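You operate a simulated robot arm through the tools that you are given. There is no shell and no other tool. Be economical: measure what you need, move in short steps, check, and stop when the job is done.

Carry out the task below with a simulated robot arm. There is one attempt and no reset: what you move stays moved.

Task
Uncouple the green hose end, stand it in its holder and flush sink 1 from the tap.
Fine: free it by the sleeve, don't force it; park the tap again.

It is judged by the outcome, as a careful person would: the job done as asked, and still so three seconds after it is handed in. It fails if anything else is knocked over, pushed out of place, dropped, spilled or broken.

Robot
A 7-joint arm with a two-finger parallel gripper on a trunk, on a base that drives. Base frame: it is fixed to the floor where the robot stands at the start and does not move with it; the origin is under the middle of the robot, x ahead of it, y to its left, z up; the surface under the hand at the start is at about z = 0.88. Units: m, rad, N and s.
With the tool pointing down near the work surface it reaches from about 0.38 to 0.8 m from the robot's upright axis, wherever it stands. Its first joint turns from -2.496 to 2.496 rad. Places, roughly: hose holder [0.6, 0.1, 0.9]; long steel stand [0.6, -0.4, 0.7]; rinse valve [0.7, -0.2, 0.9]; spout [0.7, -0.6, 1.1]; tap lever [0.6, -0.4, 1]; water coupler [0.8, 0, 0.9]. Payload 3 kg.
Tool frame: the origin (TCP) lies between the finger pads and is the grasp point; the fingertips stand 0.03 m ahead of it; z points along the fingers, y is the line along which they close. Largest opening 0.11 m; finger width 0.02, thickness 0.01; the body of the gripper, 0.048 by 0.112 m, starts 0.055 m behind the TCP.
Orientation is that of the tool frame in the base frame, as [roll, pitch, yaw] about the fixed x, y, z axes, in that order (R = Rz(yaw) Ry(pitch) Rx(roll)). With the fingers straight down and closing along the base's y, the tool's x points along the base's -x, its y along +y and its z along -z.

Tools
- The arm moves only by the tool jog_arm. Its argument "targets" is a list of rows, each an object (a shift or turn left out is 0, a gripper value left out holds the last) with "translation": the shift along the tool's x, y, z in units of 25 mm (1.0 is 25 mm), a list of three; "dr": the turn, a rotation vector about the tool's x, y, z in units of 4 degrees (1.0 is 4 degrees), a list of three; "grip": the finger opening in m, from 0 to 0.11. In form: [{"translation": [tx, ty, tz], "dr": [wx, wy, wz], "grip": grip}, ...]. A call has 1 to 20 rows; each row shifts and turns the commanded pose from where the row before left it, along the tool's axes as they then stand. A call with a number of a shift or a turn outside -1 to 1 is refused whole. Rows are played at 5 a second. More than 0.05 m and 0.15 rad between two rows, or a gripper value outside its range, and nothing of the call is played. Where a pose cannot be reached the arm comes as near as it can. A force on the tool above 90 N (or 10 N above the force at the start of the call, whichever is more), or a blocked arm, ends the call early, and 0.2 s more pass. Each finger travels about 0.153 m/s and halts on what it meets, pressing with about 25 N; the grip force reading is that of the motor and also rises with nothing between the fingers. The clock runs only during rows and for 0.2 s after the last one: add rows that do not move to give the fingers time. The reply holds the time, the measured pose of the TCP, the force on the tool along the base axes, the opening and the grip force, in the units named above and with some noise, with the torque about the TCP (base axes, N m) and any sound that the robot's microphone picked up, and new pictures: "pictures" is both (left out), scene, wrist or none.
- Cameras (640 x 400 px; columns grow to the right, rows downward): "scene" is now at [0.551, -0.3606, 1.3627]; the picture's right is [0.00, -0.99, 0.12], its down [-0.83, 0.06, 0.56] and it looks along [-0.56, -0.10, -0.82] (base axes); focal length 214 px, centre (320, 200). "wrist" rides on the gripper at [0.072, 0.017, -0.103] in the tool frame; the picture's right is [-0.23, 0.97, 0.00], its down [-0.76, -0.18, -0.62] and it looks along [-0.61, -0.14, 0.78] (tool axes); focal length 222 px, centre (320, 200). There is no depth. A picture from a camera that has moved, and an enlarged one, comes with that camera's place and axes in the base frame and with its lens. The place of the scene camera against the robot may be out by one fixed shift of up to 0.025 m in any direction.
- raise_lower(by): slides the trunk up (or, below 0, down) by that many m; the arm and the scene camera ride with it, the base frame stays. It gives what a move gives, with no picture.
- drive_base(legs): drives the robot by 1 to 6 legs, each [ahead, turn to the left] in m and rad, along the robot's own axes; the way and the turn of a leg run together, so that a leg with both is an arc; at most 1.5 m and 3.142 rad a leg. The arm and the cameras ride along, it lands a little off, and it stops where it bumps. It gives what a move gives, and a new picture of the scene camera.
- turn_head(pan, tilt): turns the head with the scene camera to pan (to the left, within 1.396 rad either way) and tilt (down, from -0.506 to 1.204), counted from straight ahead of the robot. It gives what a move gives, and a new picture of the scene camera.
- enlarge(camera, box): a new picture of the part [left, top, right, bottom] of that camera's present view, enlarged. The clock stands still meanwhile.
- job_done(): hands the job in; it is judged then, once.

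Go step by step. Nothing tells you exact positions but the pictures and the camera data: compare them with the known pose of the tool, close in by small moves and look again before you grip or let go. The budget is 120 turns and 260 pictures, counting those below and the enlarged ones. Unless the task says otherwise, let go and move clear before handing in, and close with one line.

The tools are called after "Emit:" as name(argument=value, ...) on one line, values as JSON. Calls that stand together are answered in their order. jog_arm: Moves the arm, as the interface text tells. Its arguments: {"type":"object","properties":{"targets":{"type":"array","items":{"type":"object","properties":{"translation":{"type":"array","items":{"type":"number"}},"dr":{"type":"array","items":{"type":"number"}},"grip":{"type":"number"}}}},"pictures":{"type":"string","enum":["both","scene","wrist","none"]}},"required":["targets"]} The other tools are called the same way: raise_lower (by) slides the trunk up or down; drive_base (legs) drives the base; turn_head (pan, tilt) turns the head that bears the scene camera; enlarge (camera, box) takes an enlarged picture of a part of a camera's view; job_done () hands the job in.

At the start:

```text
time_s: 0.0
ee_pos: [0.4842, -0.3407, 1.3292]
tcp_rot: [3.141, -0.001, -3.139]
force: [-0.6, 0.6, 1.2]
ft_torque: [-0.04, 0.01, 0.01]
grip_width: 0.1101
finger_force: 0.1
trunk travel left (down, up): [-0.425, 0.065]
robot x, y, heading: [-0.0034, 0.0012, 0.0]
head pan, tilt: [-0.12, 0.593]
```

scene: 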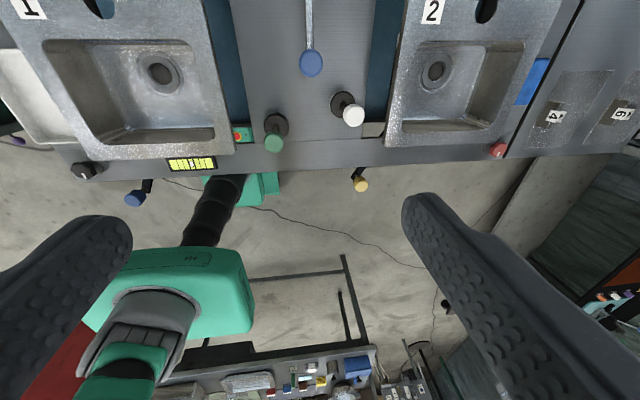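
wrist: 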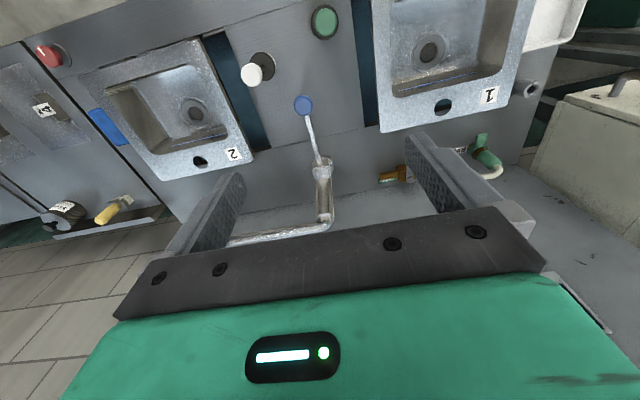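

I see sinks 1 and 2 with a tap between them, its spout lying toward sink 2. The green hose end looks to be at the far left. I'll take a closer look first.

Emit:
enlarge(camera="wrist", box=[200, 80, 360, 260])

Emit:
enlarge(camera="wrist", box=[360, 70, 560, 220])

Emit:
turn_head(pan=0.0, tilt=0.0)

```text
2.22 times, centred on (280, 170) of wrist
camera zoom: at [0.4111, -0.3248, 1.4314], right [0.22, 0.97, 0.0], down [0.76, -0.17, 0.62], along [0.61, -0.14, -0.78], focal length 494 px, centre (409, 267)
```

zoom: 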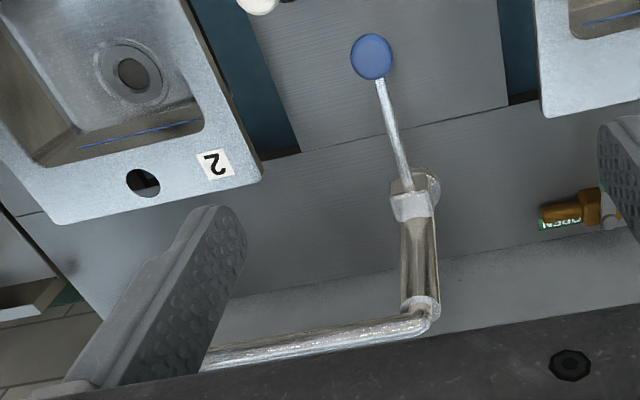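

```text
2.67 times, centred on (460, 145) of wrist
camera zoom: at [0.4111, -0.3248, 1.4314], right [0.22, 0.97, 0.0], down [0.76, -0.17, 0.62], along [0.61, -0.14, -0.78], focal length 592 px, centre (-53, 347)
```

zoom: 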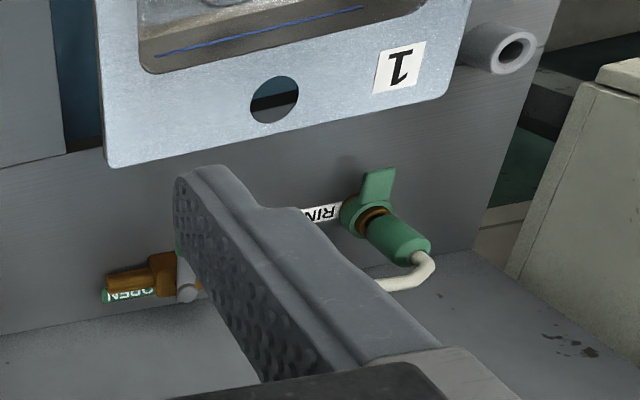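

```text
time_s: 1.0
ee_pos: [0.4842, -0.3412, 1.329]
tcp_rot: [-3.141, 0.001, -3.136]
force: [-0.4, -0.1, 0.2]
ft_torque: [0.01, -0.02, 0.03]
grip_width: 0.1098
finger_force: 0.1
trunk travel left (down, up): [-0.425, 0.065]
robot x, y, heading: [-0.0034, -0.0018, 0.002]
head pan, tilt: [0.0, 0.0]
camera scene: at [0.6056, -0.3497, 1.361], right [0.0, -1.0, 0.0], down [-1.0, 0.0, 0.0], along [0.0, 0.0, -1.0], focal length 214 px, centre (320, 200)
```

scene: 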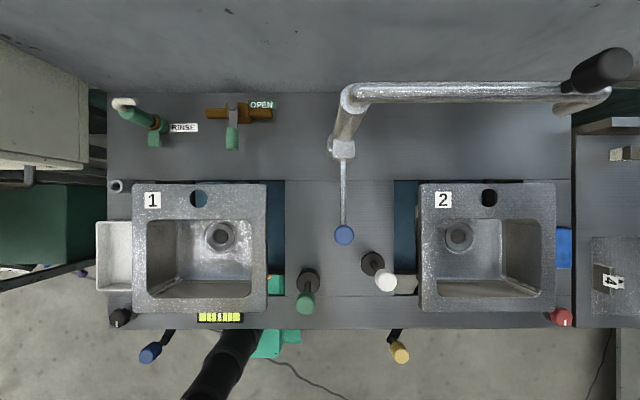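

Emit:
enlarge(camera="scene", box=[90, 80, 290, 205])

Emit:
enlarge(camera="scene", box=[310, 60, 640, 266])

Emit:
enlarge(camera="scene", box=[90, 170, 430, 380])

```text
3.20 times, centred on (190, 142) of scene
camera zoom: at [0.6056, -0.3497, 1.361], right [0.0, -1.0, 0.0], down [-1.0, 0.0, 0.0], along [0.0, 0.0, -1.0], focal length 686 px, centre (736, 384)
```

zoom: 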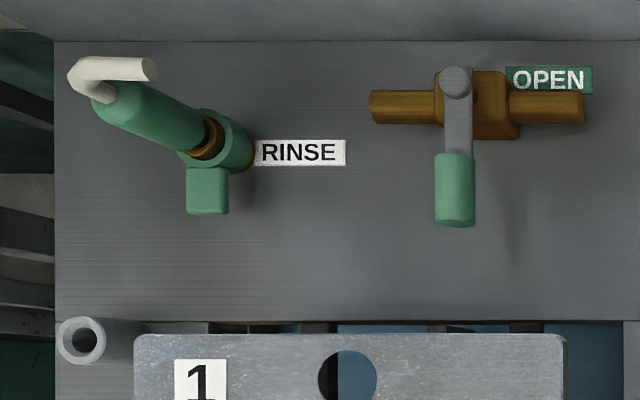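

```text
1.94 times, centred on (475, 163) of scene
camera zoom: at [0.6056, -0.3497, 1.361], right [0.0, -1.0, 0.0], down [-1.0, 0.0, 0.0], along [0.0, 0.0, -1.0], focal length 416 px, centre (19, 272)
```

zoom: 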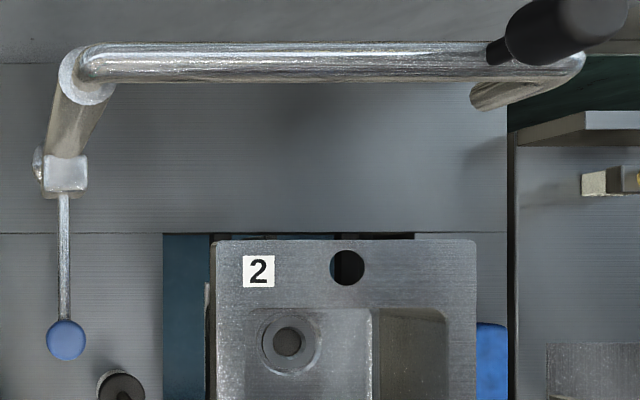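

```text
1.88 times, centred on (260, 275) of scene
camera zoom: at [0.6056, -0.3497, 1.361], right [0.0, -1.0, 0.0], down [-1.0, 0.0, 0.0], along [0.0, 0.0, -1.0], focal length 404 px, centre (433, 59)
```

zoom: 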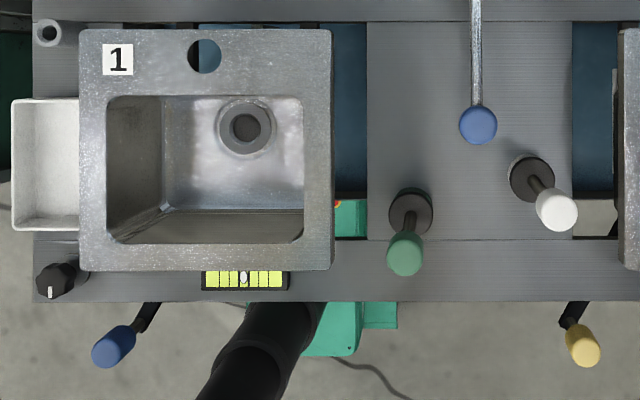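

Looking straight down, the rinse valve's handle is square to its pipe, so it's closed. The coupler stands upright near (0.76, -0.02) with the hose plug in it, and the grey tube at (0.61, 0.1) is the holder. I'll bring the wrist camera nearer to see the sleeve.

Emit:
jog_arm(targets=[{"translation": [-0.42, 0.95, 0.55]}, {"translation": [-0.42, 0.95, 0.55]}, {"translation": [-0.42, 0.95, 0.55]}, {"translation": [-0.42, 0.95, 0.55]}, {"translation": [-0.42, 0.95, 0.55]}, {"translation": [-0.42, 0.95, 0.55]}, {"translation": [-0.42, 0.95, 0.55]}, {"translation": [-0.42, 0.95, 0.55]}, {"translation": [-0.42, 0.95, 0.55]}, {"translation": [-0.42, 0.95, 0.55]}, {"translation": [-0.42, 0.95, 0.55]}, {"translation": [-0.42, 0.95, 0.55]}, {"translation": [-0.42, 0.95, 0.55]}, {"translation": [0, 0, 0]}])

```text
time_s: 4.0
ee_pos: [0.6186, -0.0303, 1.1484]
tcp_rot: [-3.141, -0.002, -3.139]
force: [0.1, -0.2, -0.3]
ft_torque: [-0.01, -0.02, 0.03]
grip_width: 0.1102
finger_force: 0.0
trunk travel left (down, up): [-0.425, 0.065]
robot x, y, heading: [0.0015, -0.0036, -0.002]
head pan, tilt: [0.0, 0.0]
camera scene: at [0.7404, -0.0392, 1.1806], right [0.0, -1.0, 0.0], down [-1.0, 0.0, 0.0], along [0.0, 0.0, -1.0], focal length 214 px, centre (320, 200)
camera wrist: at [0.546, -0.0142, 1.2516], right [0.22, 0.97, 0.0], down [0.76, -0.17, 0.62], along [0.61, -0.14, -0.78], focal length 222 px, centre (320, 200)
```

scene: 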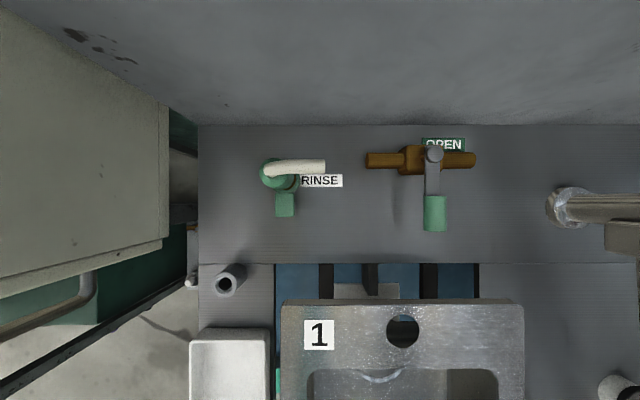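
wrist: 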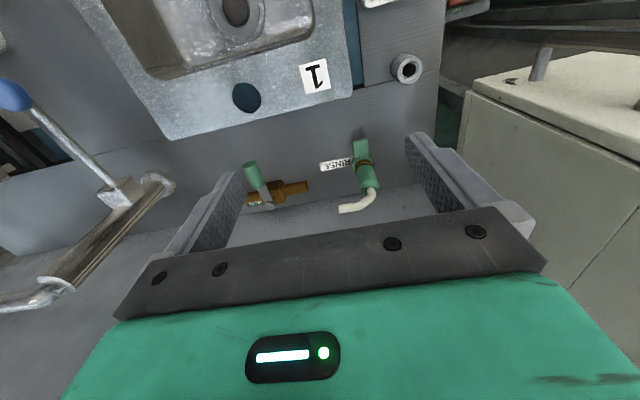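

Emit:
enlarge(camera="wrist", box=[300, 120, 420, 220])

Emit:
enlarge(camera="scene", box=[210, 130, 350, 230])

Emit:
turn_head(pan=0.0, tilt=-0.5)

```text
4.00 times, centred on (360, 170) of wrist
camera zoom: at [0.546, -0.0142, 1.2516], right [0.22, 0.97, 0.0], down [0.76, -0.17, 0.62], along [0.61, -0.14, -0.78], focal length 888 px, centre (160, 320)
```

zoom: 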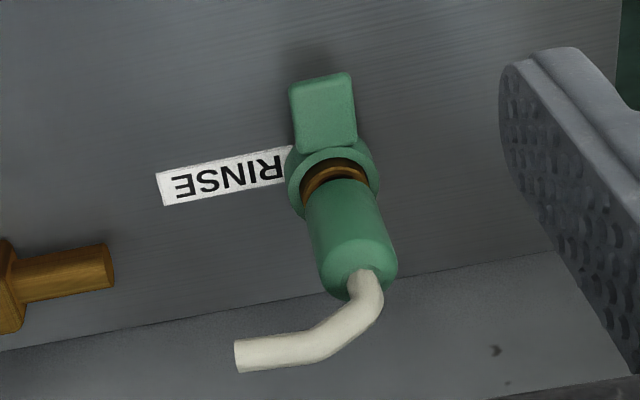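

```text
4.00 times, centred on (280, 180) of scene
camera zoom: at [0.7404, -0.0392, 1.1806], right [0.0, -1.0, 0.0], down [-1.0, 0.0, 0.0], along [0.0, 0.0, -1.0], focal length 858 px, centre (480, 280)
```

zoom: 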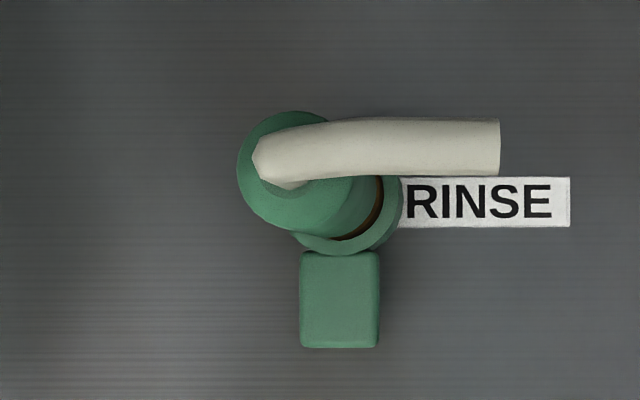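

```text
time_s: 4.9
ee_pos: [0.6177, -0.0304, 1.1495]
tcp_rot: [3.141, -0.001, -3.137]
force: [-0.8, 0.2, 0.7]
ft_torque: [0.01, -0.01, 0.0]
grip_width: 0.1099
finger_force: 0.0
trunk travel left (down, up): [-0.425, 0.065]
robot x, y, heading: [0.0038, -0.0052, 0.001]
head pan, tilt: [0.0, -0.499]
camera scene: at [0.7804, -0.0394, 1.204], right [0.0, -1.0, 0.0], down [-0.88, 0.0, -0.48], along [0.48, 0.0, -0.88], focal length 214 px, centre (320, 200)
```

scene: 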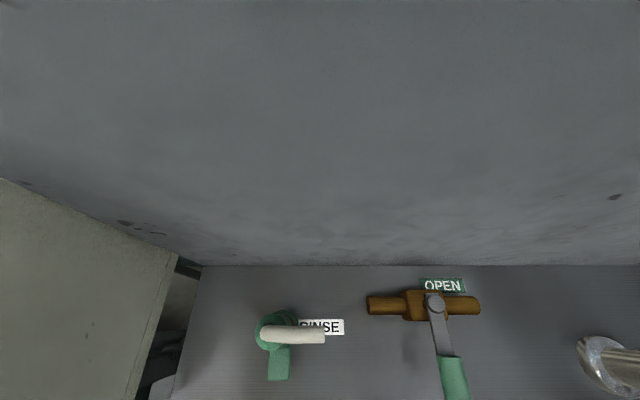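

The plug stands upright in a coupler with a green ring that has a tab towards the robot. I'll lower the hand for a flatter look at the sleeve.

Emit:
jog_arm(targets=[{"translation": [0.4, 0, 0.96]}, {"translation": [0.4, 0, 0.96]}, {"translation": [0.4, 0, 0.96]}, {"translation": [0.4, 0, 0.96]}, {"translation": [0.4, 0, 0.96]}, {"translation": [0, 0, 0]}], pictures="wrist")

Emit:
enlarge(camera="wrist", box=[280, 140, 440, 240])

Emit:
turn_head(pan=0.0, tilt=-0.5)

```text
time_s: 6.3
ee_pos: [0.5691, -0.0311, 1.03]
tcp_rot: [3.141, 0.0, -3.136]
force: [0.2, -0.3, -0.3]
ft_torque: [-0.02, -0.03, -0.01]
grip_width: 0.1102
finger_force: 0.1
trunk travel left (down, up): [-0.425, 0.065]
robot x, y, heading: [0.002, -0.0007, -0.003]
head pan, tilt: [0.0, -0.499]
camera wrist: at [0.4966, -0.0143, 1.1326], right [0.22, 0.97, 0.0], down [0.76, -0.17, 0.62], along [0.61, -0.14, -0.78], focal length 222 px, centre (320, 200)
```

wrist: 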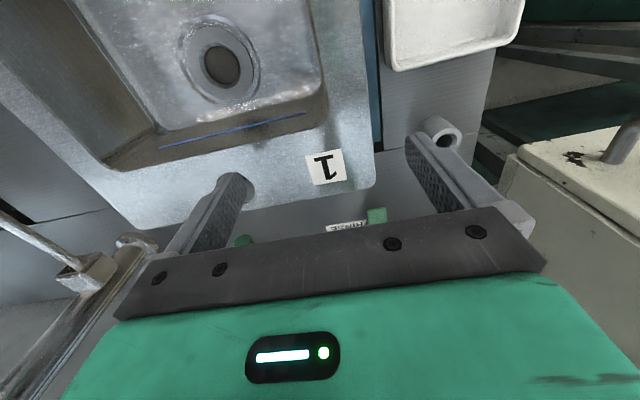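

```text
4.00 times, centred on (360, 190) of wrist
camera zoom: at [0.4966, -0.0143, 1.1326], right [0.22, 0.97, 0.0], down [0.76, -0.17, 0.62], along [0.61, -0.14, -0.78], focal length 888 px, centre (160, 240)
```

zoom: 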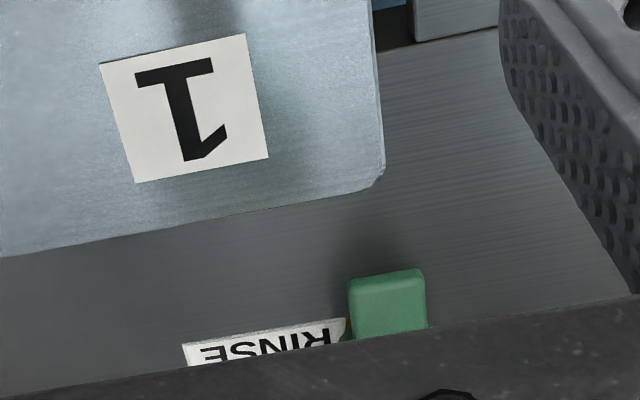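

```text
time_s: 6.9
ee_pos: [0.57, -0.0304, 1.0294]
tcp_rot: [-3.141, -0.001, -3.139]
force: [-1.3, 0.9, -0.3]
ft_torque: [0.0, 0.02, 0.02]
grip_width: 0.1098
finger_force: 0.1
trunk travel left (down, up): [-0.425, 0.065]
robot x, y, heading: [0.0016, -0.002, 0.004]
head pan, tilt: [0.0, -0.499]
camera scene: at [0.731, -0.0391, 1.0847], right [0.0, -1.0, 0.0], down [-0.88, 0.0, -0.48], along [0.48, 0.0, -0.88], focal length 214 px, centre (320, 200)
```

scene: 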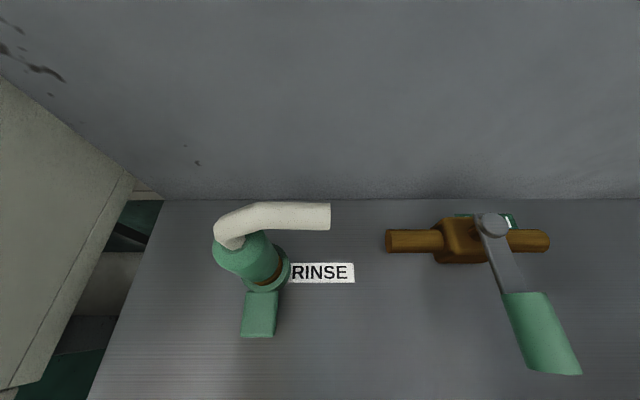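

Emit:
jog_arm(targets=[{"translation": [1, 0, 0.2]}, {"translation": [1, 0, 0.2]}, {"translation": [1, 0, 0.2]}, {"translation": [1, 0, 0.2]}, {"translation": [1, 0, 0.2]}, {"translation": [0.6, 0, 0]}, {"translation": [0, 0, 0]}], pictures="scene")

Emit:
enlarge(camera="scene", box=[200, 40, 400, 165])

```text
time_s: 8.5
ee_pos: [0.4273, -0.0309, 1.0044]
tcp_rot: [3.141, 0.0, -3.138]
force: [0.1, -1.3, 0.1]
ft_torque: [-0.02, -0.01, 0.02]
grip_width: 0.1099
finger_force: 0.2
trunk travel left (down, up): [-0.425, 0.065]
robot x, y, heading: [0.0017, -0.0005, 0.003]
head pan, tilt: [0.0, -0.499]
camera scene: at [0.5895, -0.039, 1.0595], right [0.0, -1.0, 0.0], down [-0.88, 0.0, -0.48], along [0.48, 0.0, -0.88], focal length 214 px, centre (320, 200)
```

scene: 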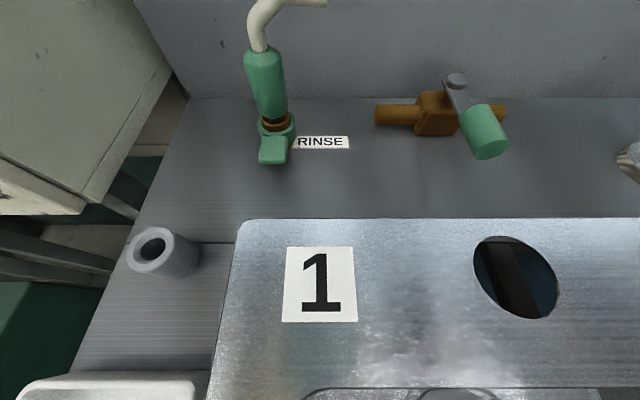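

```text
3.20 times, centred on (300, 102) of scene
camera zoom: at [0.5895, -0.039, 1.0595], right [0.0, -1.0, 0.0], down [-0.88, 0.0, -0.48], along [0.48, 0.0, -0.88], focal length 686 px, centre (384, 512)
```

zoom: 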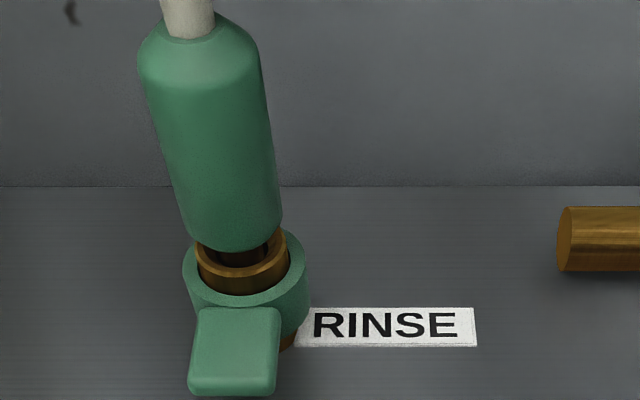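

The sleeve is a green ring with a tab at about (0.725, 0.016, 0.90) on a vertical axis at about (0.758, 0.016), taken from the wrist camera. I'll approach with the hand leaning back so it clears the plug.

Emit:
jog_arm(targets=[{"translation": [-0.947, 0.207, -0.025]}, {"translation": [-0.947, 0.207, -0.025]}, {"translation": [-0.947, 0.207, -0.025]}, {"translation": [-0.947, 0.207, -0.025]}, {"translation": [-0.947, 0.207, -0.025]}, {"translation": [-0.947, 0.207, -0.025]}, {"translation": [-0.947, 0.207, -0.025]}, {"translation": [-0.947, 0.207, -0.025]}, {"translation": [-0.947, 0.207, -0.025]}, {"dr": [0, -0.893, 0]}, {"dr": [0, -0.893, 0]}, {"dr": [0, -0.893, 0]}, {"dr": [0, -0.893, 0]}, {"dr": [0, -0.893, 0]}, {"dr": [0, -0.893, 0]}, {"dr": [0, -0.893, 0], "grip": 0.05}, {}, {}])

```text
time_s: 12.3
ee_pos: [0.6424, 0.0163, 1.0093]
tcp_rot: [3.141, 0.435, -3.138]
force: [0.9, 0.6, 0.1]
ft_torque: [-0.02, -0.01, 0.01]
grip_width: 0.0501
finger_force: 0.1
trunk travel left (down, up): [-0.425, 0.065]
robot x, y, heading: [0.0009, -0.0016, 0.001]
head pan, tilt: [0.0, -0.499]
camera scene: at [0.7632, 0.0072, 1.1223], right [0.0, -1.0, 0.0], down [-0.59, 0.0, -0.8], along [0.8, 0.0, -0.59], focal length 214 px, centre (320, 200)
camera wrist: at [0.5324, 0.032, 1.0724], right [0.2, 0.97, 0.1], down [0.43, -0.18, 0.89], along [0.88, -0.14, -0.45], focal length 222 px, centre (320, 200)
```

scene: 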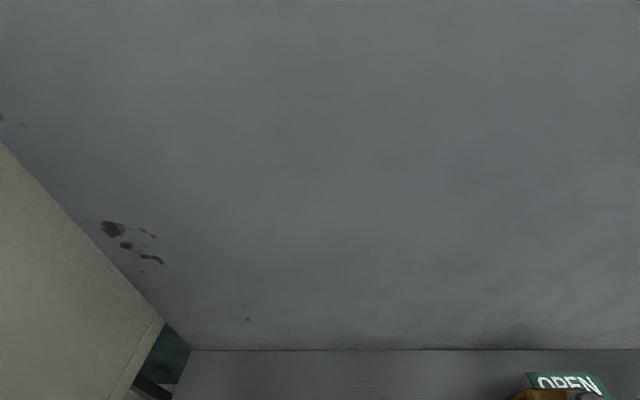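
wrist: 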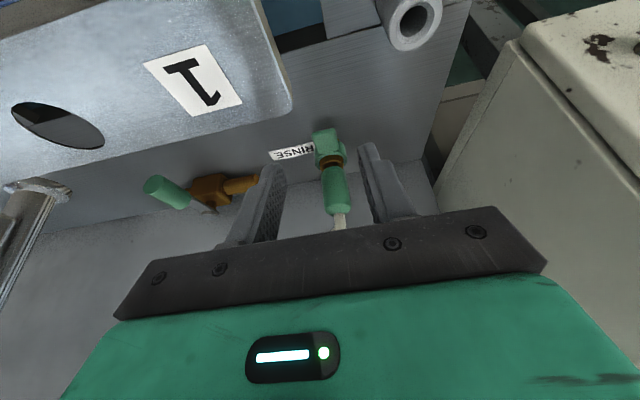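

Emit:
jog_arm(targets=[{"translation": [-0.233, 0, 0.87]}, {"translation": [-0.233, 0, 0.87]}, {"translation": [-0.233, 0, 0.87]}, {"translation": [-0.233, 0, 0.87]}, {}], pictures="wrist")

Emit:
enlarge(camera="wrist", box=[230, 100, 430, 225])

Emit:
turn_head(pan=0.0, tilt=0.6)

```text
time_s: 13.5
ee_pos: [0.6998, 0.0154, 0.9398]
tcp_rot: [3.139, 0.433, -3.135]
force: [-0.1, -0.9, -0.8]
ft_torque: [0.0, 0.02, -0.01]
grip_width: 0.0499
finger_force: 0.1
trunk travel left (down, up): [-0.425, 0.065]
robot x, y, heading: [0.0004, 0.0008, 0.0]
head pan, tilt: [0.0, -0.499]
camera wrist: at [0.591, 0.0319, 1.0021], right [0.2, 0.97, 0.1], down [0.43, -0.18, 0.89], along [0.88, -0.14, -0.45], focal length 222 px, centre (320, 200)
```

wrist: 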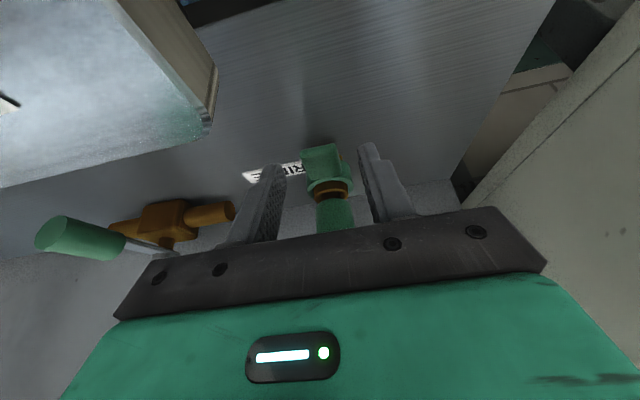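

```text
3.20 times, centred on (330, 162) of wrist
camera zoom: at [0.591, 0.0319, 1.0021], right [0.2, 0.97, 0.1], down [0.43, -0.18, 0.89], along [0.88, -0.14, -0.45], focal length 711 px, centre (288, 320)
```

zoom: 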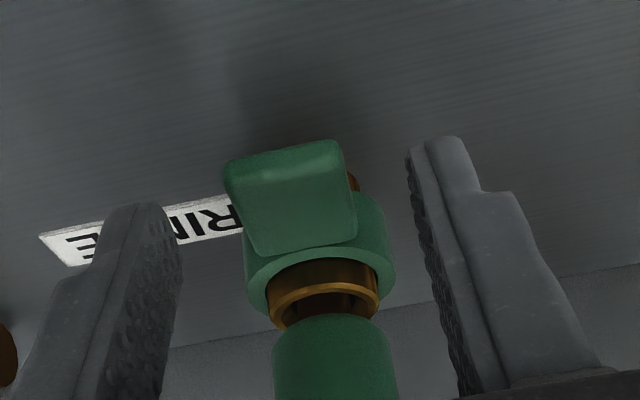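

```text
time_s: 14.9
ee_pos: [0.7003, 0.0161, 0.9404]
tcp_rot: [-3.14, 0.435, -3.138]
force: [0.3, 0.7, -0.1]
ft_torque: [-0.01, 0.05, 0.0]
grip_width: 0.0501
finger_force: 0.2
trunk travel left (down, up): [-0.425, 0.065]
robot x, y, heading: [-0.0002, -0.0036, 0.004]
head pan, tilt: [0.0, 0.6]
camera scene: at [0.7444, 0.0068, 0.9929], right [0.0, -1.0, 0.0], down [-0.99, 0.0, 0.16], along [-0.16, 0.0, -0.99], focal length 214 px, centre (320, 200)
```

scene: 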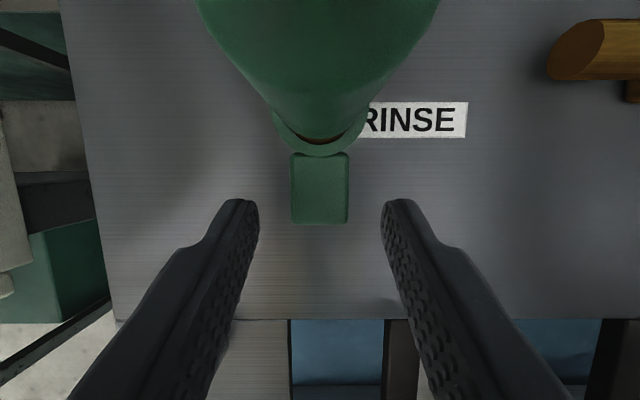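

The fingers straddle the tab evenly and the bench is at z ≈ 0.882. I'll advance 22 mm along the fingers and close on the tab.

Emit:
jog_arm(targets=[{"translation": [0, 0, 0.45]}, {"translation": [0, 0, 0.44]}, {}])

Emit:
jog_arm(targets=[{"grip": 0.035}, {"grip": 0.028}, {"grip": 0.022}, {"grip": 0.02}, {}])

```text
time_s: 15.7
ee_pos: [0.7099, 0.0147, 0.9194]
tcp_rot: [3.141, 0.437, -3.139]
force: [0.2, -0.1, -0.6]
ft_torque: [-0.04, 0.04, -0.02]
grip_width: 0.0502
finger_force: 0.1
trunk travel left (down, up): [-0.425, 0.065]
robot x, y, heading: [-0.0002, -0.0048, 0.001]
head pan, tilt: [0.0, 0.6]
camera scene: at [0.7539, 0.0073, 0.9729], right [0.0, -1.0, 0.0], down [-0.99, 0.0, 0.16], along [-0.16, 0.0, -0.99], focal length 214 px, centre (320, 200)
camera wrist: at [0.6004, 0.0324, 0.9824], right [0.2, 0.97, 0.1], down [0.43, -0.18, 0.89], along [0.88, -0.14, -0.45], focal length 222 px, centre (320, 200)
```

scene: 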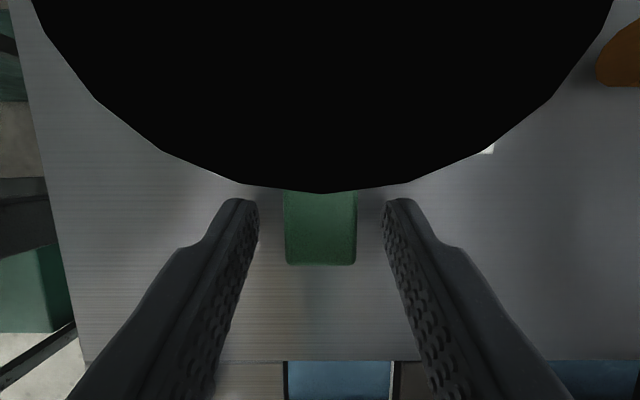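
wrist: 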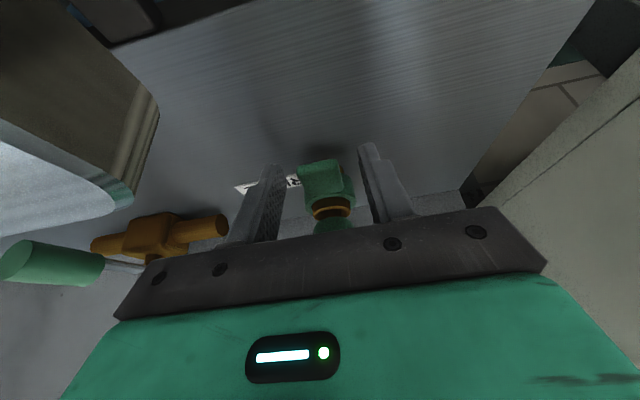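

```text
time_s: 16.9
ee_pos: [0.7098, 0.0151, 0.9187]
tcp_rot: [-3.141, 0.435, -3.138]
force: [0.6, -2.7, 0.4]
ft_torque: [-0.05, -0.03, 0.09]
grip_width: 0.0251
finger_force: 45.5
trunk travel left (down, up): [-0.425, 0.065]
robot x, y, heading: [-0.0023, -0.0028, -0.005]
head pan, tilt: [0.0, 0.6]
camera scene: at [0.7536, 0.0071, 0.9727], right [0.0, -1.0, 0.0], down [-0.99, 0.0, 0.16], along [-0.16, 0.0, -0.99], focal length 214 px, centre (320, 200)
camera wrist: at [0.6001, 0.0322, 0.9823], right [0.2, 0.97, 0.1], down [0.43, -0.18, 0.89], along [0.88, -0.14, -0.45], focal length 222 px, centre (320, 200)
```

scene: 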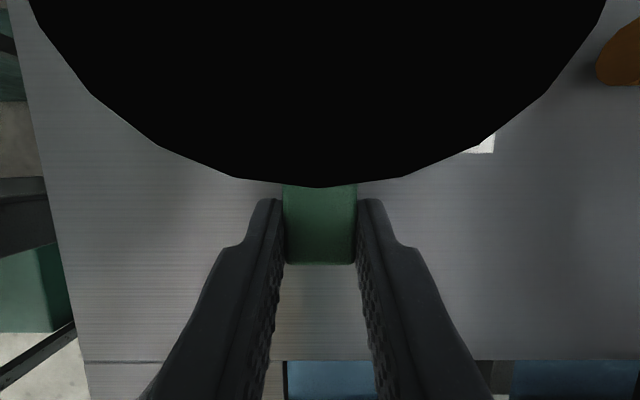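
wrist: 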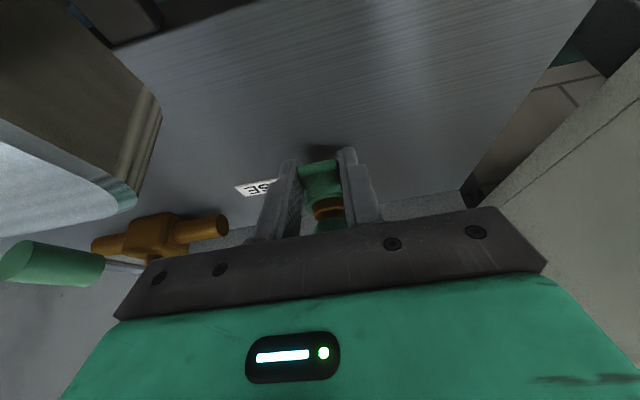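

The tab is gripped at 25 mm wide. I'll try a gentle turn of the sleeve, 8 degrees counter-clockwise.

Emit:
jog_arm(targets=[{"translation": [-0.002, -0.067, 0.001], "dr": [-0.211, 0, -0.453]}, {"translation": [-0.002, -0.067, 0.001], "dr": [-0.211, 0, -0.453]}, {}], pictures="none")

```text
time_s: 17.7
ee_pos: [0.71, 0.0154, 0.919]
tcp_rot: [-3.14, 0.435, -3.065]
force: [-0.2, 23.4, -2.4]
ft_torque: [0.25, 0.09, -0.83]
grip_width: 0.0263
finger_force: 44.8
trunk travel left (down, up): [-0.425, 0.065]
robot x, y, heading: [0.0011, -0.0026, 0.005]
head pan, tilt: [0.0, 0.6]
```

It resists that way (23 N), so I'll go back and try just as gently clockwise.

Emit:
jog_arm(targets=[{"translation": [0.002, 0.067, -0.001], "dr": [0.211, 0, 0.453]}, {"translation": [0.002, 0.067, -0.001], "dr": [0.211, 0, 0.453]}, {}], pictures="none")

Emit:
jog_arm(targets=[{"translation": [-0.002, 0.067, 0.001], "dr": [0.211, 0, 0.453]}, {"translation": [-0.002, 0.067, 0.001], "dr": [0.211, 0, 0.453]}, {}], pictures="none")

```text
time_s: 18.5
ee_pos: [0.7096, 0.0156, 0.9205]
tcp_rot: [3.141, 0.435, -3.139]
force: [3.0, 2.0, -1.7]
ft_torque: [-0.09, -0.01, 0.24]
grip_width: 0.0248
finger_force: 45.2
trunk travel left (down, up): [-0.425, 0.065]
robot x, y, heading: [0.003, -0.0025, -0.002]
head pan, tilt: [0.0, 0.6]
```

```text
time_s: 19.3
ee_pos: [0.7096, 0.0175, 0.9208]
tcp_rot: [3.14, 0.435, 3.072]
force: [5.1, -29.5, -0.8]
ft_torque: [-0.28, -0.15, 0.8]
grip_width: 0.0264
finger_force: 45.2
trunk travel left (down, up): [-0.425, 0.065]
robot x, y, heading: [-0.0004, -0.0062, -0.0]
head pan, tilt: [0.0, 0.6]
```

Turning resists equally both ways, so the sleeve probably slides along its axis. I'll undo the turn and try it up, then down.

Emit:
jog_arm(targets=[{"translation": [0.002, -0.067, -0.001], "dr": [-0.211, 0, -0.453]}, {"translation": [0.002, -0.067, -0.001], "dr": [-0.211, 0, -0.453]}, {}], pictures="none")

Emit:
jog_arm(targets=[{"translation": [-0.025, 0, -0.054]}, {"translation": [-0.025, 0, -0.054]}, {}], pictures="none")

Emit:
jog_arm(targets=[{"translation": [0.025, 0, 0.054]}, {"translation": [0.025, 0, 0.054]}, {"translation": [0.025, 0, 0.054]}, {"translation": [0.025, 0, 0.054]}, {}], pictures="none")

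```text
time_s: 20.1
ee_pos: [0.7092, 0.0158, 0.9188]
tcp_rot: [-3.141, 0.435, -3.136]
force: [1.4, -6.3, -0.6]
ft_torque: [-0.03, 0.0, -0.02]
grip_width: 0.0249
finger_force: 44.7
trunk travel left (down, up): [-0.425, 0.065]
robot x, y, heading: [-0.0002, -0.0014, -0.0]
head pan, tilt: [0.0, 0.6]
```

```text
time_s: 20.9
ee_pos: [0.7078, 0.015, 0.9215]
tcp_rot: [-3.141, 0.43, -3.138]
force: [-0.4, -5.8, -17.1]
ft_torque: [-0.06, 0.13, 0.08]
grip_width: 0.0248
finger_force: 45.0
trunk travel left (down, up): [-0.425, 0.065]
robot x, y, heading: [-0.0001, -0.0021, -0.001]
head pan, tilt: [0.0, 0.6]
```

```text
time_s: 22.1
ee_pos: [0.7085, 0.0152, 0.9179]
tcp_rot: [3.142, 0.437, -3.139]
force: [-12.7, -7.9, 1.1]
ft_torque: [-0.11, 0.28, 0.08]
grip_width: 0.0247
finger_force: 44.3
trunk travel left (down, up): [-0.425, 0.065]
robot x, y, heading: [-0.0003, -0.0015, -0.0]
head pan, tilt: [0.0, 0.6]
```

Emit:
enlarge(camera="wrist", box=[240, 130, 400, 230])

Emit:
enlarge(camera="scene", box=[240, 180, 400, 280])

```text
4.00 times, centred on (320, 180) of wrist
camera zoom: at [0.599, 0.0321, 0.9804], right [0.2, 0.97, 0.1], down [0.43, -0.18, 0.89], along [0.88, -0.14, -0.45], focal length 888 px, centre (320, 280)
```

zoom: 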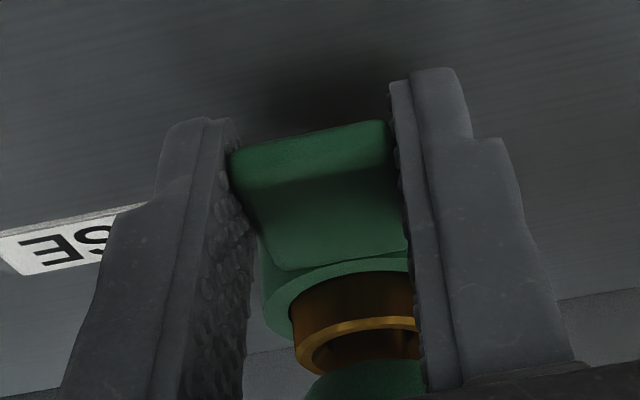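

```text
4.00 times, centred on (320, 230) of scene
camera zoom: at [0.7525, 0.0071, 0.9709], right [0.0, -1.0, 0.0], down [-0.99, 0.0, 0.16], along [-0.16, 0.0, -0.99], focal length 858 px, centre (320, 80)
```

zoom: 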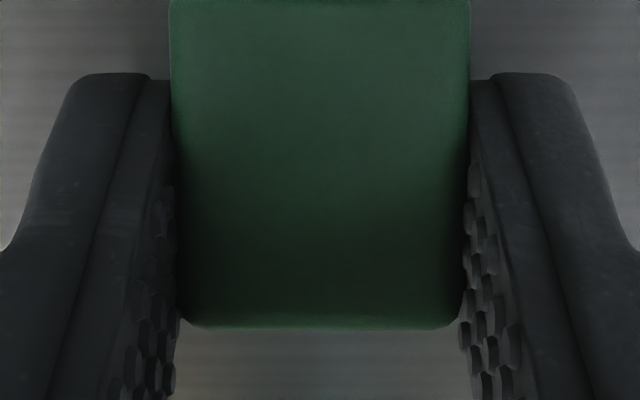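

The tab is thin, about 7 mm, and may have slipped in the pinch. I'll re-grip 5 mm higher and test downward in small steps.

Emit:
jog_arm(targets=[{"grip": 0.035}, {}, {"translation": [-0.127, 0, -0.272]}, {"grip": 0.022}, {"grip": 0.018}, {}], pictures="none")

Emit:
jog_arm(targets=[{"translation": [0.034, 0, 0.072]}, {"translation": [0.034, 0, 0.072]}, {}], pictures="wrist")

Emit:
enlarge(camera="wrist", box=[240, 130, 400, 230])

```text
time_s: 23.5
ee_pos: [0.7087, 0.0165, 0.9243]
tcp_rot: [-3.141, 0.437, -3.137]
force: [3.3, -4.8, -1.9]
ft_torque: [-0.13, -0.15, 0.11]
grip_width: 0.025
finger_force: 44.9
trunk travel left (down, up): [-0.425, 0.065]
robot x, y, heading: [0.0003, -0.0012, -0.0]
head pan, tilt: [0.0, 0.6]
```

```text
time_s: 24.3
ee_pos: [0.7094, 0.0152, 0.9213]
tcp_rot: [-3.141, 0.436, -3.137]
force: [0.9, 0.7, 2.6]
ft_torque: [0.06, -0.08, 0.13]
grip_width: 0.0248
finger_force: 45.4
trunk travel left (down, up): [-0.425, 0.065]
robot x, y, heading: [0.0002, -0.0021, -0.004]
head pan, tilt: [0.0, 0.6]
camera wrist: at [0.5995, 0.0321, 0.9837], right [0.2, 0.97, 0.1], down [0.43, -0.18, 0.89], along [0.88, -0.14, -0.45], focal length 222 px, centre (320, 200)
```

wrist: 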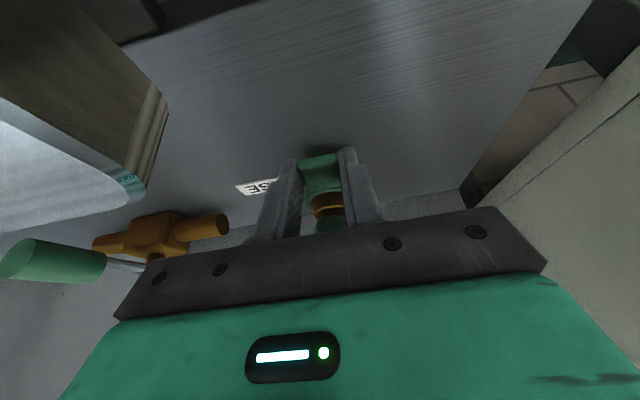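

```text
4.00 times, centred on (320, 180) of wrist
camera zoom: at [0.5995, 0.0321, 0.9837], right [0.2, 0.97, 0.1], down [0.43, -0.18, 0.89], along [0.88, -0.14, -0.45], focal length 888 px, centre (320, 280)
```

zoom: 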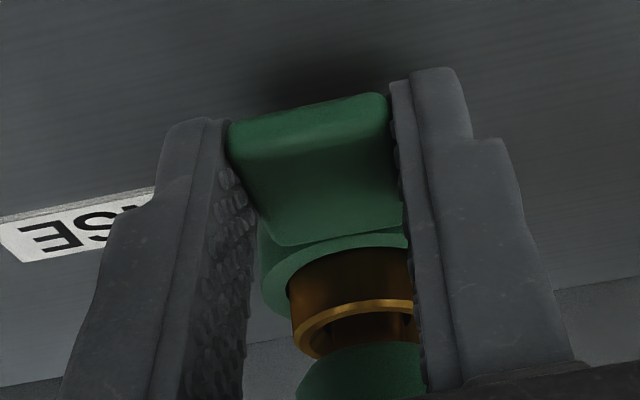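

Brass shows more above the sleeve: it slides down with hardly any force. I'll carry on down until it stops.

Emit:
jog_arm(targets=[{"translation": [0.034, 0, 0.072]}, {"translation": [0.034, 0, 0.072]}, {}], pictures="none")

Emit:
enlarge(camera="wrist", box=[240, 130, 400, 230])

```text
time_s: 25.1
ee_pos: [0.7099, 0.0153, 0.9179]
tcp_rot: [3.141, 0.437, -3.138]
force: [4.5, -1.7, 5.8]
ft_torque: [-0.02, -0.07, 0.06]
grip_width: 0.0249
finger_force: 44.9
trunk travel left (down, up): [-0.425, 0.065]
robot x, y, heading: [0.0029, -0.0009, -0.003]
head pan, tilt: [0.0, 0.6]
```

```text
4.00 times, centred on (320, 180) of wrist
camera zoom: at [0.5994, 0.0322, 0.9798], right [0.2, 0.97, 0.1], down [0.43, -0.18, 0.89], along [0.88, -0.14, -0.45], focal length 888 px, centre (320, 280)
```

zoom: 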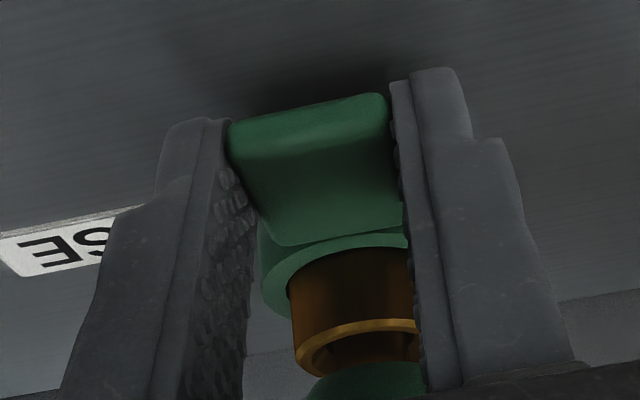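

Emit:
jog_arm(targets=[{"translation": [0.02, 0, 0.045]}, {"translation": [0.02, 0, 0.045]}, {}], pictures="none")

Emit:
enlarge(camera="wrist", box=[240, 130, 400, 230])

```text
time_s: 25.9
ee_pos: [0.7084, 0.0156, 0.9169]
tcp_rot: [3.141, 0.438, -3.137]
force: [2.3, -2.2, 19.4]
ft_torque: [-0.04, -0.01, 0.09]
grip_width: 0.0249
finger_force: 45.4
trunk travel left (down, up): [-0.425, 0.065]
robot x, y, heading: [-0.0008, -0.0058, -0.002]
head pan, tilt: [0.0, 0.6]
```

```text
4.00 times, centred on (320, 180) of wrist
camera zoom: at [0.5992, 0.0322, 0.9787], right [0.2, 0.97, 0.1], down [0.43, -0.18, 0.89], along [0.88, -0.14, -0.45], focal length 888 px, centre (320, 280)
```

zoom: 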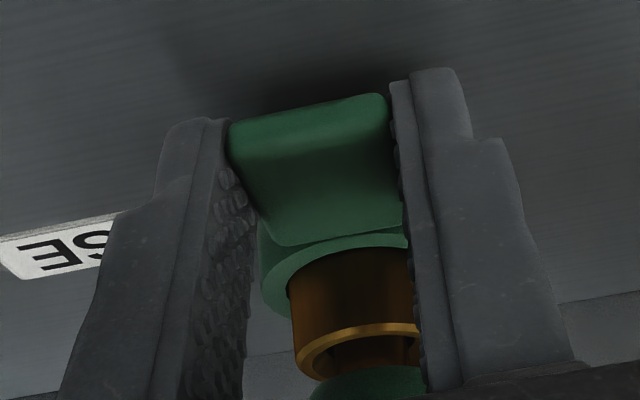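

The sleeve has reached its stop. I'll ease off, let go, and see whether it stays down and whether the plug has popped up.

Emit:
jog_arm(targets=[{"translation": [-0.02, 0, -0.045]}, {"grip": 0.04}, {}, {}, {"translation": [0, 0, -0.8]}, {"translation": [0, 0, -0.8]}, {}], pictures="both")

Emit:
enlarge(camera="wrist", box=[240, 110, 400, 230])

```text
time_s: 27.5
ee_pos: [0.6921, 0.016, 0.9537]
tcp_rot: [3.14, 0.435, -3.136]
force: [-0.8, 0.4, 0.7]
ft_torque: [0.01, -0.01, 0.01]
grip_width: 0.0399
finger_force: 0.0
trunk travel left (down, up): [-0.425, 0.065]
robot x, y, heading: [0.0001, -0.0035, 0.0]
head pan, tilt: [0.0, 0.6]
camera scene: at [0.7357, 0.0067, 1.0069], right [0.0, -1.0, 0.0], down [-0.99, 0.0, 0.16], along [-0.16, 0.0, -0.99], focal length 214 px, centre (320, 200)
camera wrist: at [0.5822, 0.0318, 1.0165], right [0.2, 0.97, 0.1], down [0.43, -0.18, 0.89], along [0.88, -0.14, -0.45], focal length 222 px, centre (320, 200)
```

scene: 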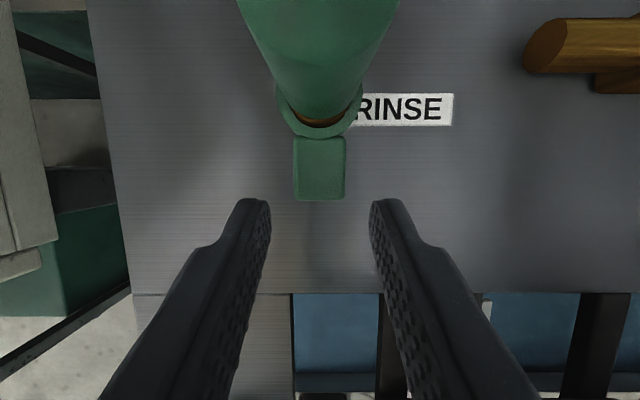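
wrist: 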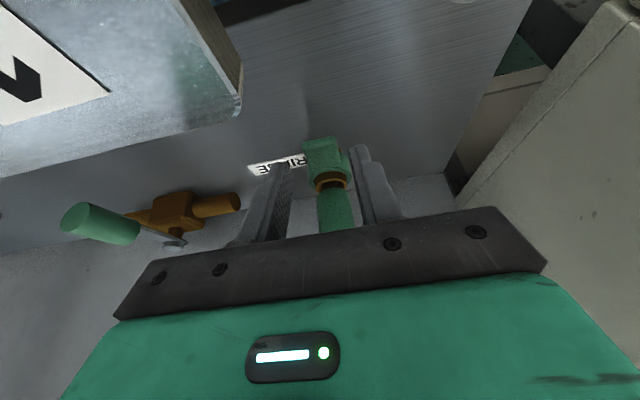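

```text
3.33 times, centred on (320, 170) of wrist
camera zoom: at [0.5822, 0.0318, 1.0165], right [0.2, 0.97, 0.1], down [0.43, -0.18, 0.89], along [0.88, -0.14, -0.45], focal length 740 px, centre (320, 300)
```

zoom: 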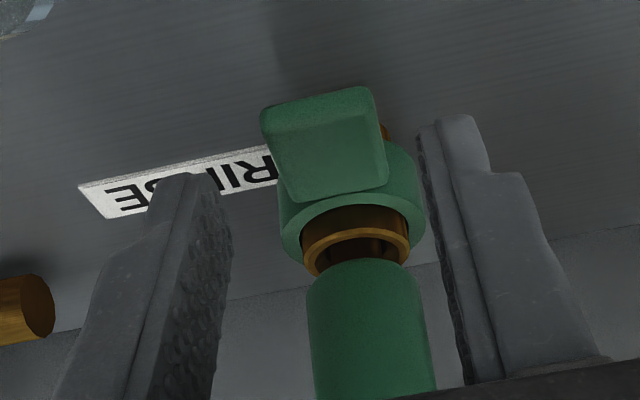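

The sleeve springs back up when released, so it has to be held down while the plug is pulled. My plan is to press the sleeve down with the fingertips while gripping the plug with the same hand, coming in from the left, then lift. I'll reposition first.

Emit:
jog_arm(targets=[{"translation": [-0.412, 0, -0.882]}, {"translation": [-0.412, 0, -0.882]}, {"translation": [-0.412, 0, -0.882]}, {"translation": [-0.412, 0, -0.882]}, {"translation": [-0.412, 0, -0.882]}, {"translation": [-0.412, 0, -0.882]}, {"translation": [0, 0.94, 0]}, {"translation": [0, 0.94, 0]}, {"translation": [0, 0.94, 0]}, {"translation": [0, 0.94, 0]}, {}], pictures="none")

Emit:
jog_arm(targets=[{"dr": [0.465, 0, 0.997]}, {"dr": [0.465, 0, 0.997]}, {"dr": [0.465, 0, 0.997]}, {"dr": [0.465, 0, 0.997]}, {"dr": [0.465, 0, 0.997]}, {"dr": [0.465, 0, 0.997]}, {"dr": [0.465, 0, 0.997]}, {"dr": [0.465, 0, 0.997]}, {"dr": [0.465, 0, 0.997]}, {"dr": [0.465, 0, 0.997]}, {"dr": [0.465, 0, 0.997]}, {"dr": [0.465, 0, 0.997]}, {"dr": [0.465, 0, 0.997]}, {"dr": [0.465, 0, 0.997]}, {"dr": [0.465, 0, 0.997]}, {"dr": [0.465, 0, 0.997]}, {"dr": [0.465, 0, 0.997]}, {"dr": [0.465, 0, 0.997]}, {"dr": [0.465, 0, 0.997]}, {"dr": [0.465, 0, 0.997]}], pictures="both")

```text
time_s: 29.9
ee_pos: [0.6918, 0.1122, 1.0978]
tcp_rot: [-3.141, 0.434, -3.139]
force: [0.0, 0.8, 0.0]
ft_torque: [-0.02, -0.02, 0.03]
grip_width: 0.0401
finger_force: 0.0
trunk travel left (down, up): [-0.425, 0.065]
robot x, y, heading: [-0.0009, -0.004, 0.0]
head pan, tilt: [0.0, 0.6]
```

```text
time_s: 32.0
ee_pos: [0.681, 0.1034, 1.0978]
tcp_rot: [-3.12, 0.429, 2.433]
force: [-46.6, -24.8, 11.4]
ft_torque: [3.04, -3.93, 3.99]
grip_width: 0.0399
finger_force: 0.1
trunk travel left (down, up): [-0.425, 0.065]
robot x, y, heading: [-0.0006, 0.0005, 0.005]
head pan, tilt: [0.0, 0.6]
stopped in row 10: the force on the tool passed its limit at 96 N (the readings are from after the stop); the commanded pose is now the measured one
camera scene: at [0.718, 0.0742, 1.1505], right [-0.66, -0.75, 0.02], down [-0.74, 0.65, 0.17], along [-0.14, 0.1, -0.99], focal length 214 px, centre (320, 200)
camera wrist: at [0.6108, 0.1889, 1.1606], right [0.8, 0.6, 0.08], down [0.22, -0.41, 0.89], along [0.56, -0.69, -0.46], focal length 222 px, centre (320, 200)
```

scene: 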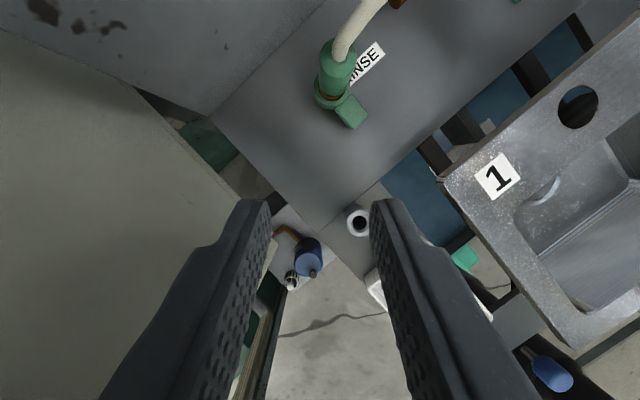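
wrist: 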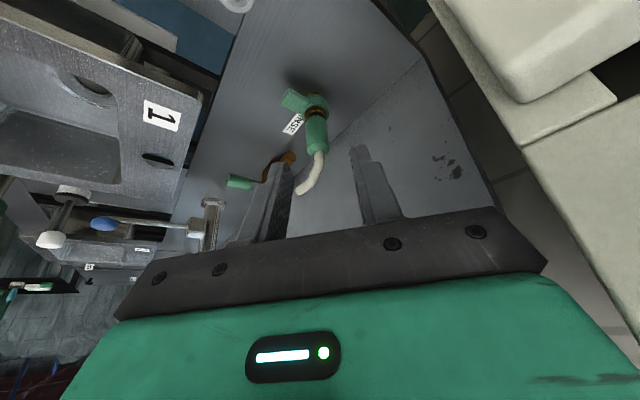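

The hand touched the tall cabinet on the left, so that side is narrower than I thought. I'm backing away to the right.

Emit:
jog_arm(targets=[{"translation": [-0.59, -0.76, 0.27]}, {"translation": [-0.59, -0.76, 0.27]}, {}], pictures="wrist")

Emit:
turn_head(pan=0.9, tilt=0.2)

```text
time_s: 32.8
ee_pos: [0.6879, 0.0565, 1.0963]
tcp_rot: [-3.125, 0.428, 2.434]
force: [0.1, -0.7, -0.1]
ft_torque: [-0.03, -0.01, 0.01]
grip_width: 0.0402
finger_force: 0.1
trunk travel left (down, up): [-0.425, 0.065]
robot x, y, heading: [0.0021, -0.0032, -0.003]
head pan, tilt: [0.0, 0.6]
camera wrist: at [0.6171, 0.141, 1.1577], right [0.8, 0.6, 0.08], down [0.22, -0.41, 0.89], along [0.56, -0.69, -0.46], focal length 222 px, centre (320, 200)
```

wrist: 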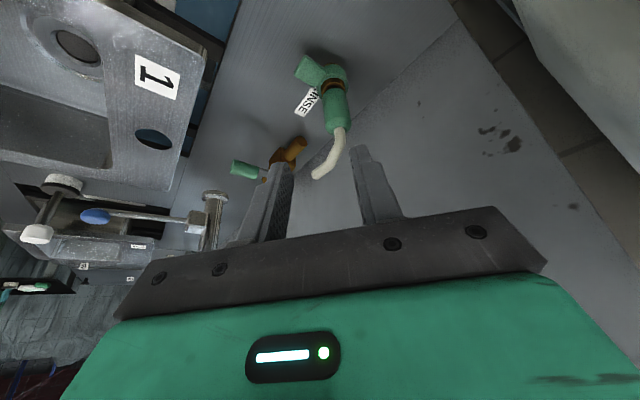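

```text
time_s: 34.0
ee_pos: [0.6877, 0.0568, 1.0931]
tcp_rot: [-3.123, 0.429, 2.433]
force: [0.0, -0.9, 1.2]
ft_torque: [-0.02, 0.0, -0.02]
grip_width: 0.04
finger_force: 0.1
trunk travel left (down, up): [-0.425, 0.065]
robot x, y, heading: [-0.0001, -0.0028, 0.007]
head pan, tilt: [0.901, 0.201]
camera scene: at [0.7884, 0.0689, 1.189], right [-0.17, -0.69, -0.7], down [-0.82, 0.5, -0.29], along [0.55, 0.52, -0.65], focal length 214 px, centre (320, 200)
```

scene: 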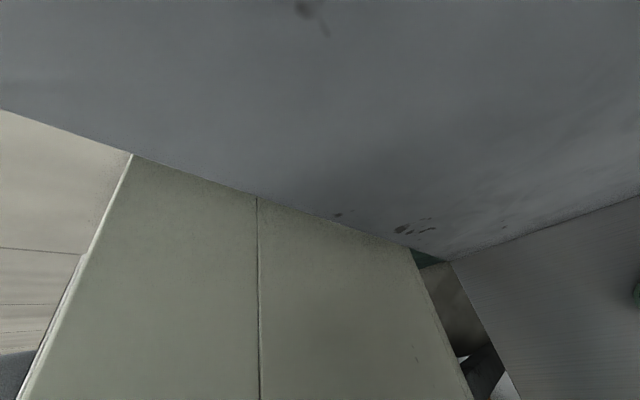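

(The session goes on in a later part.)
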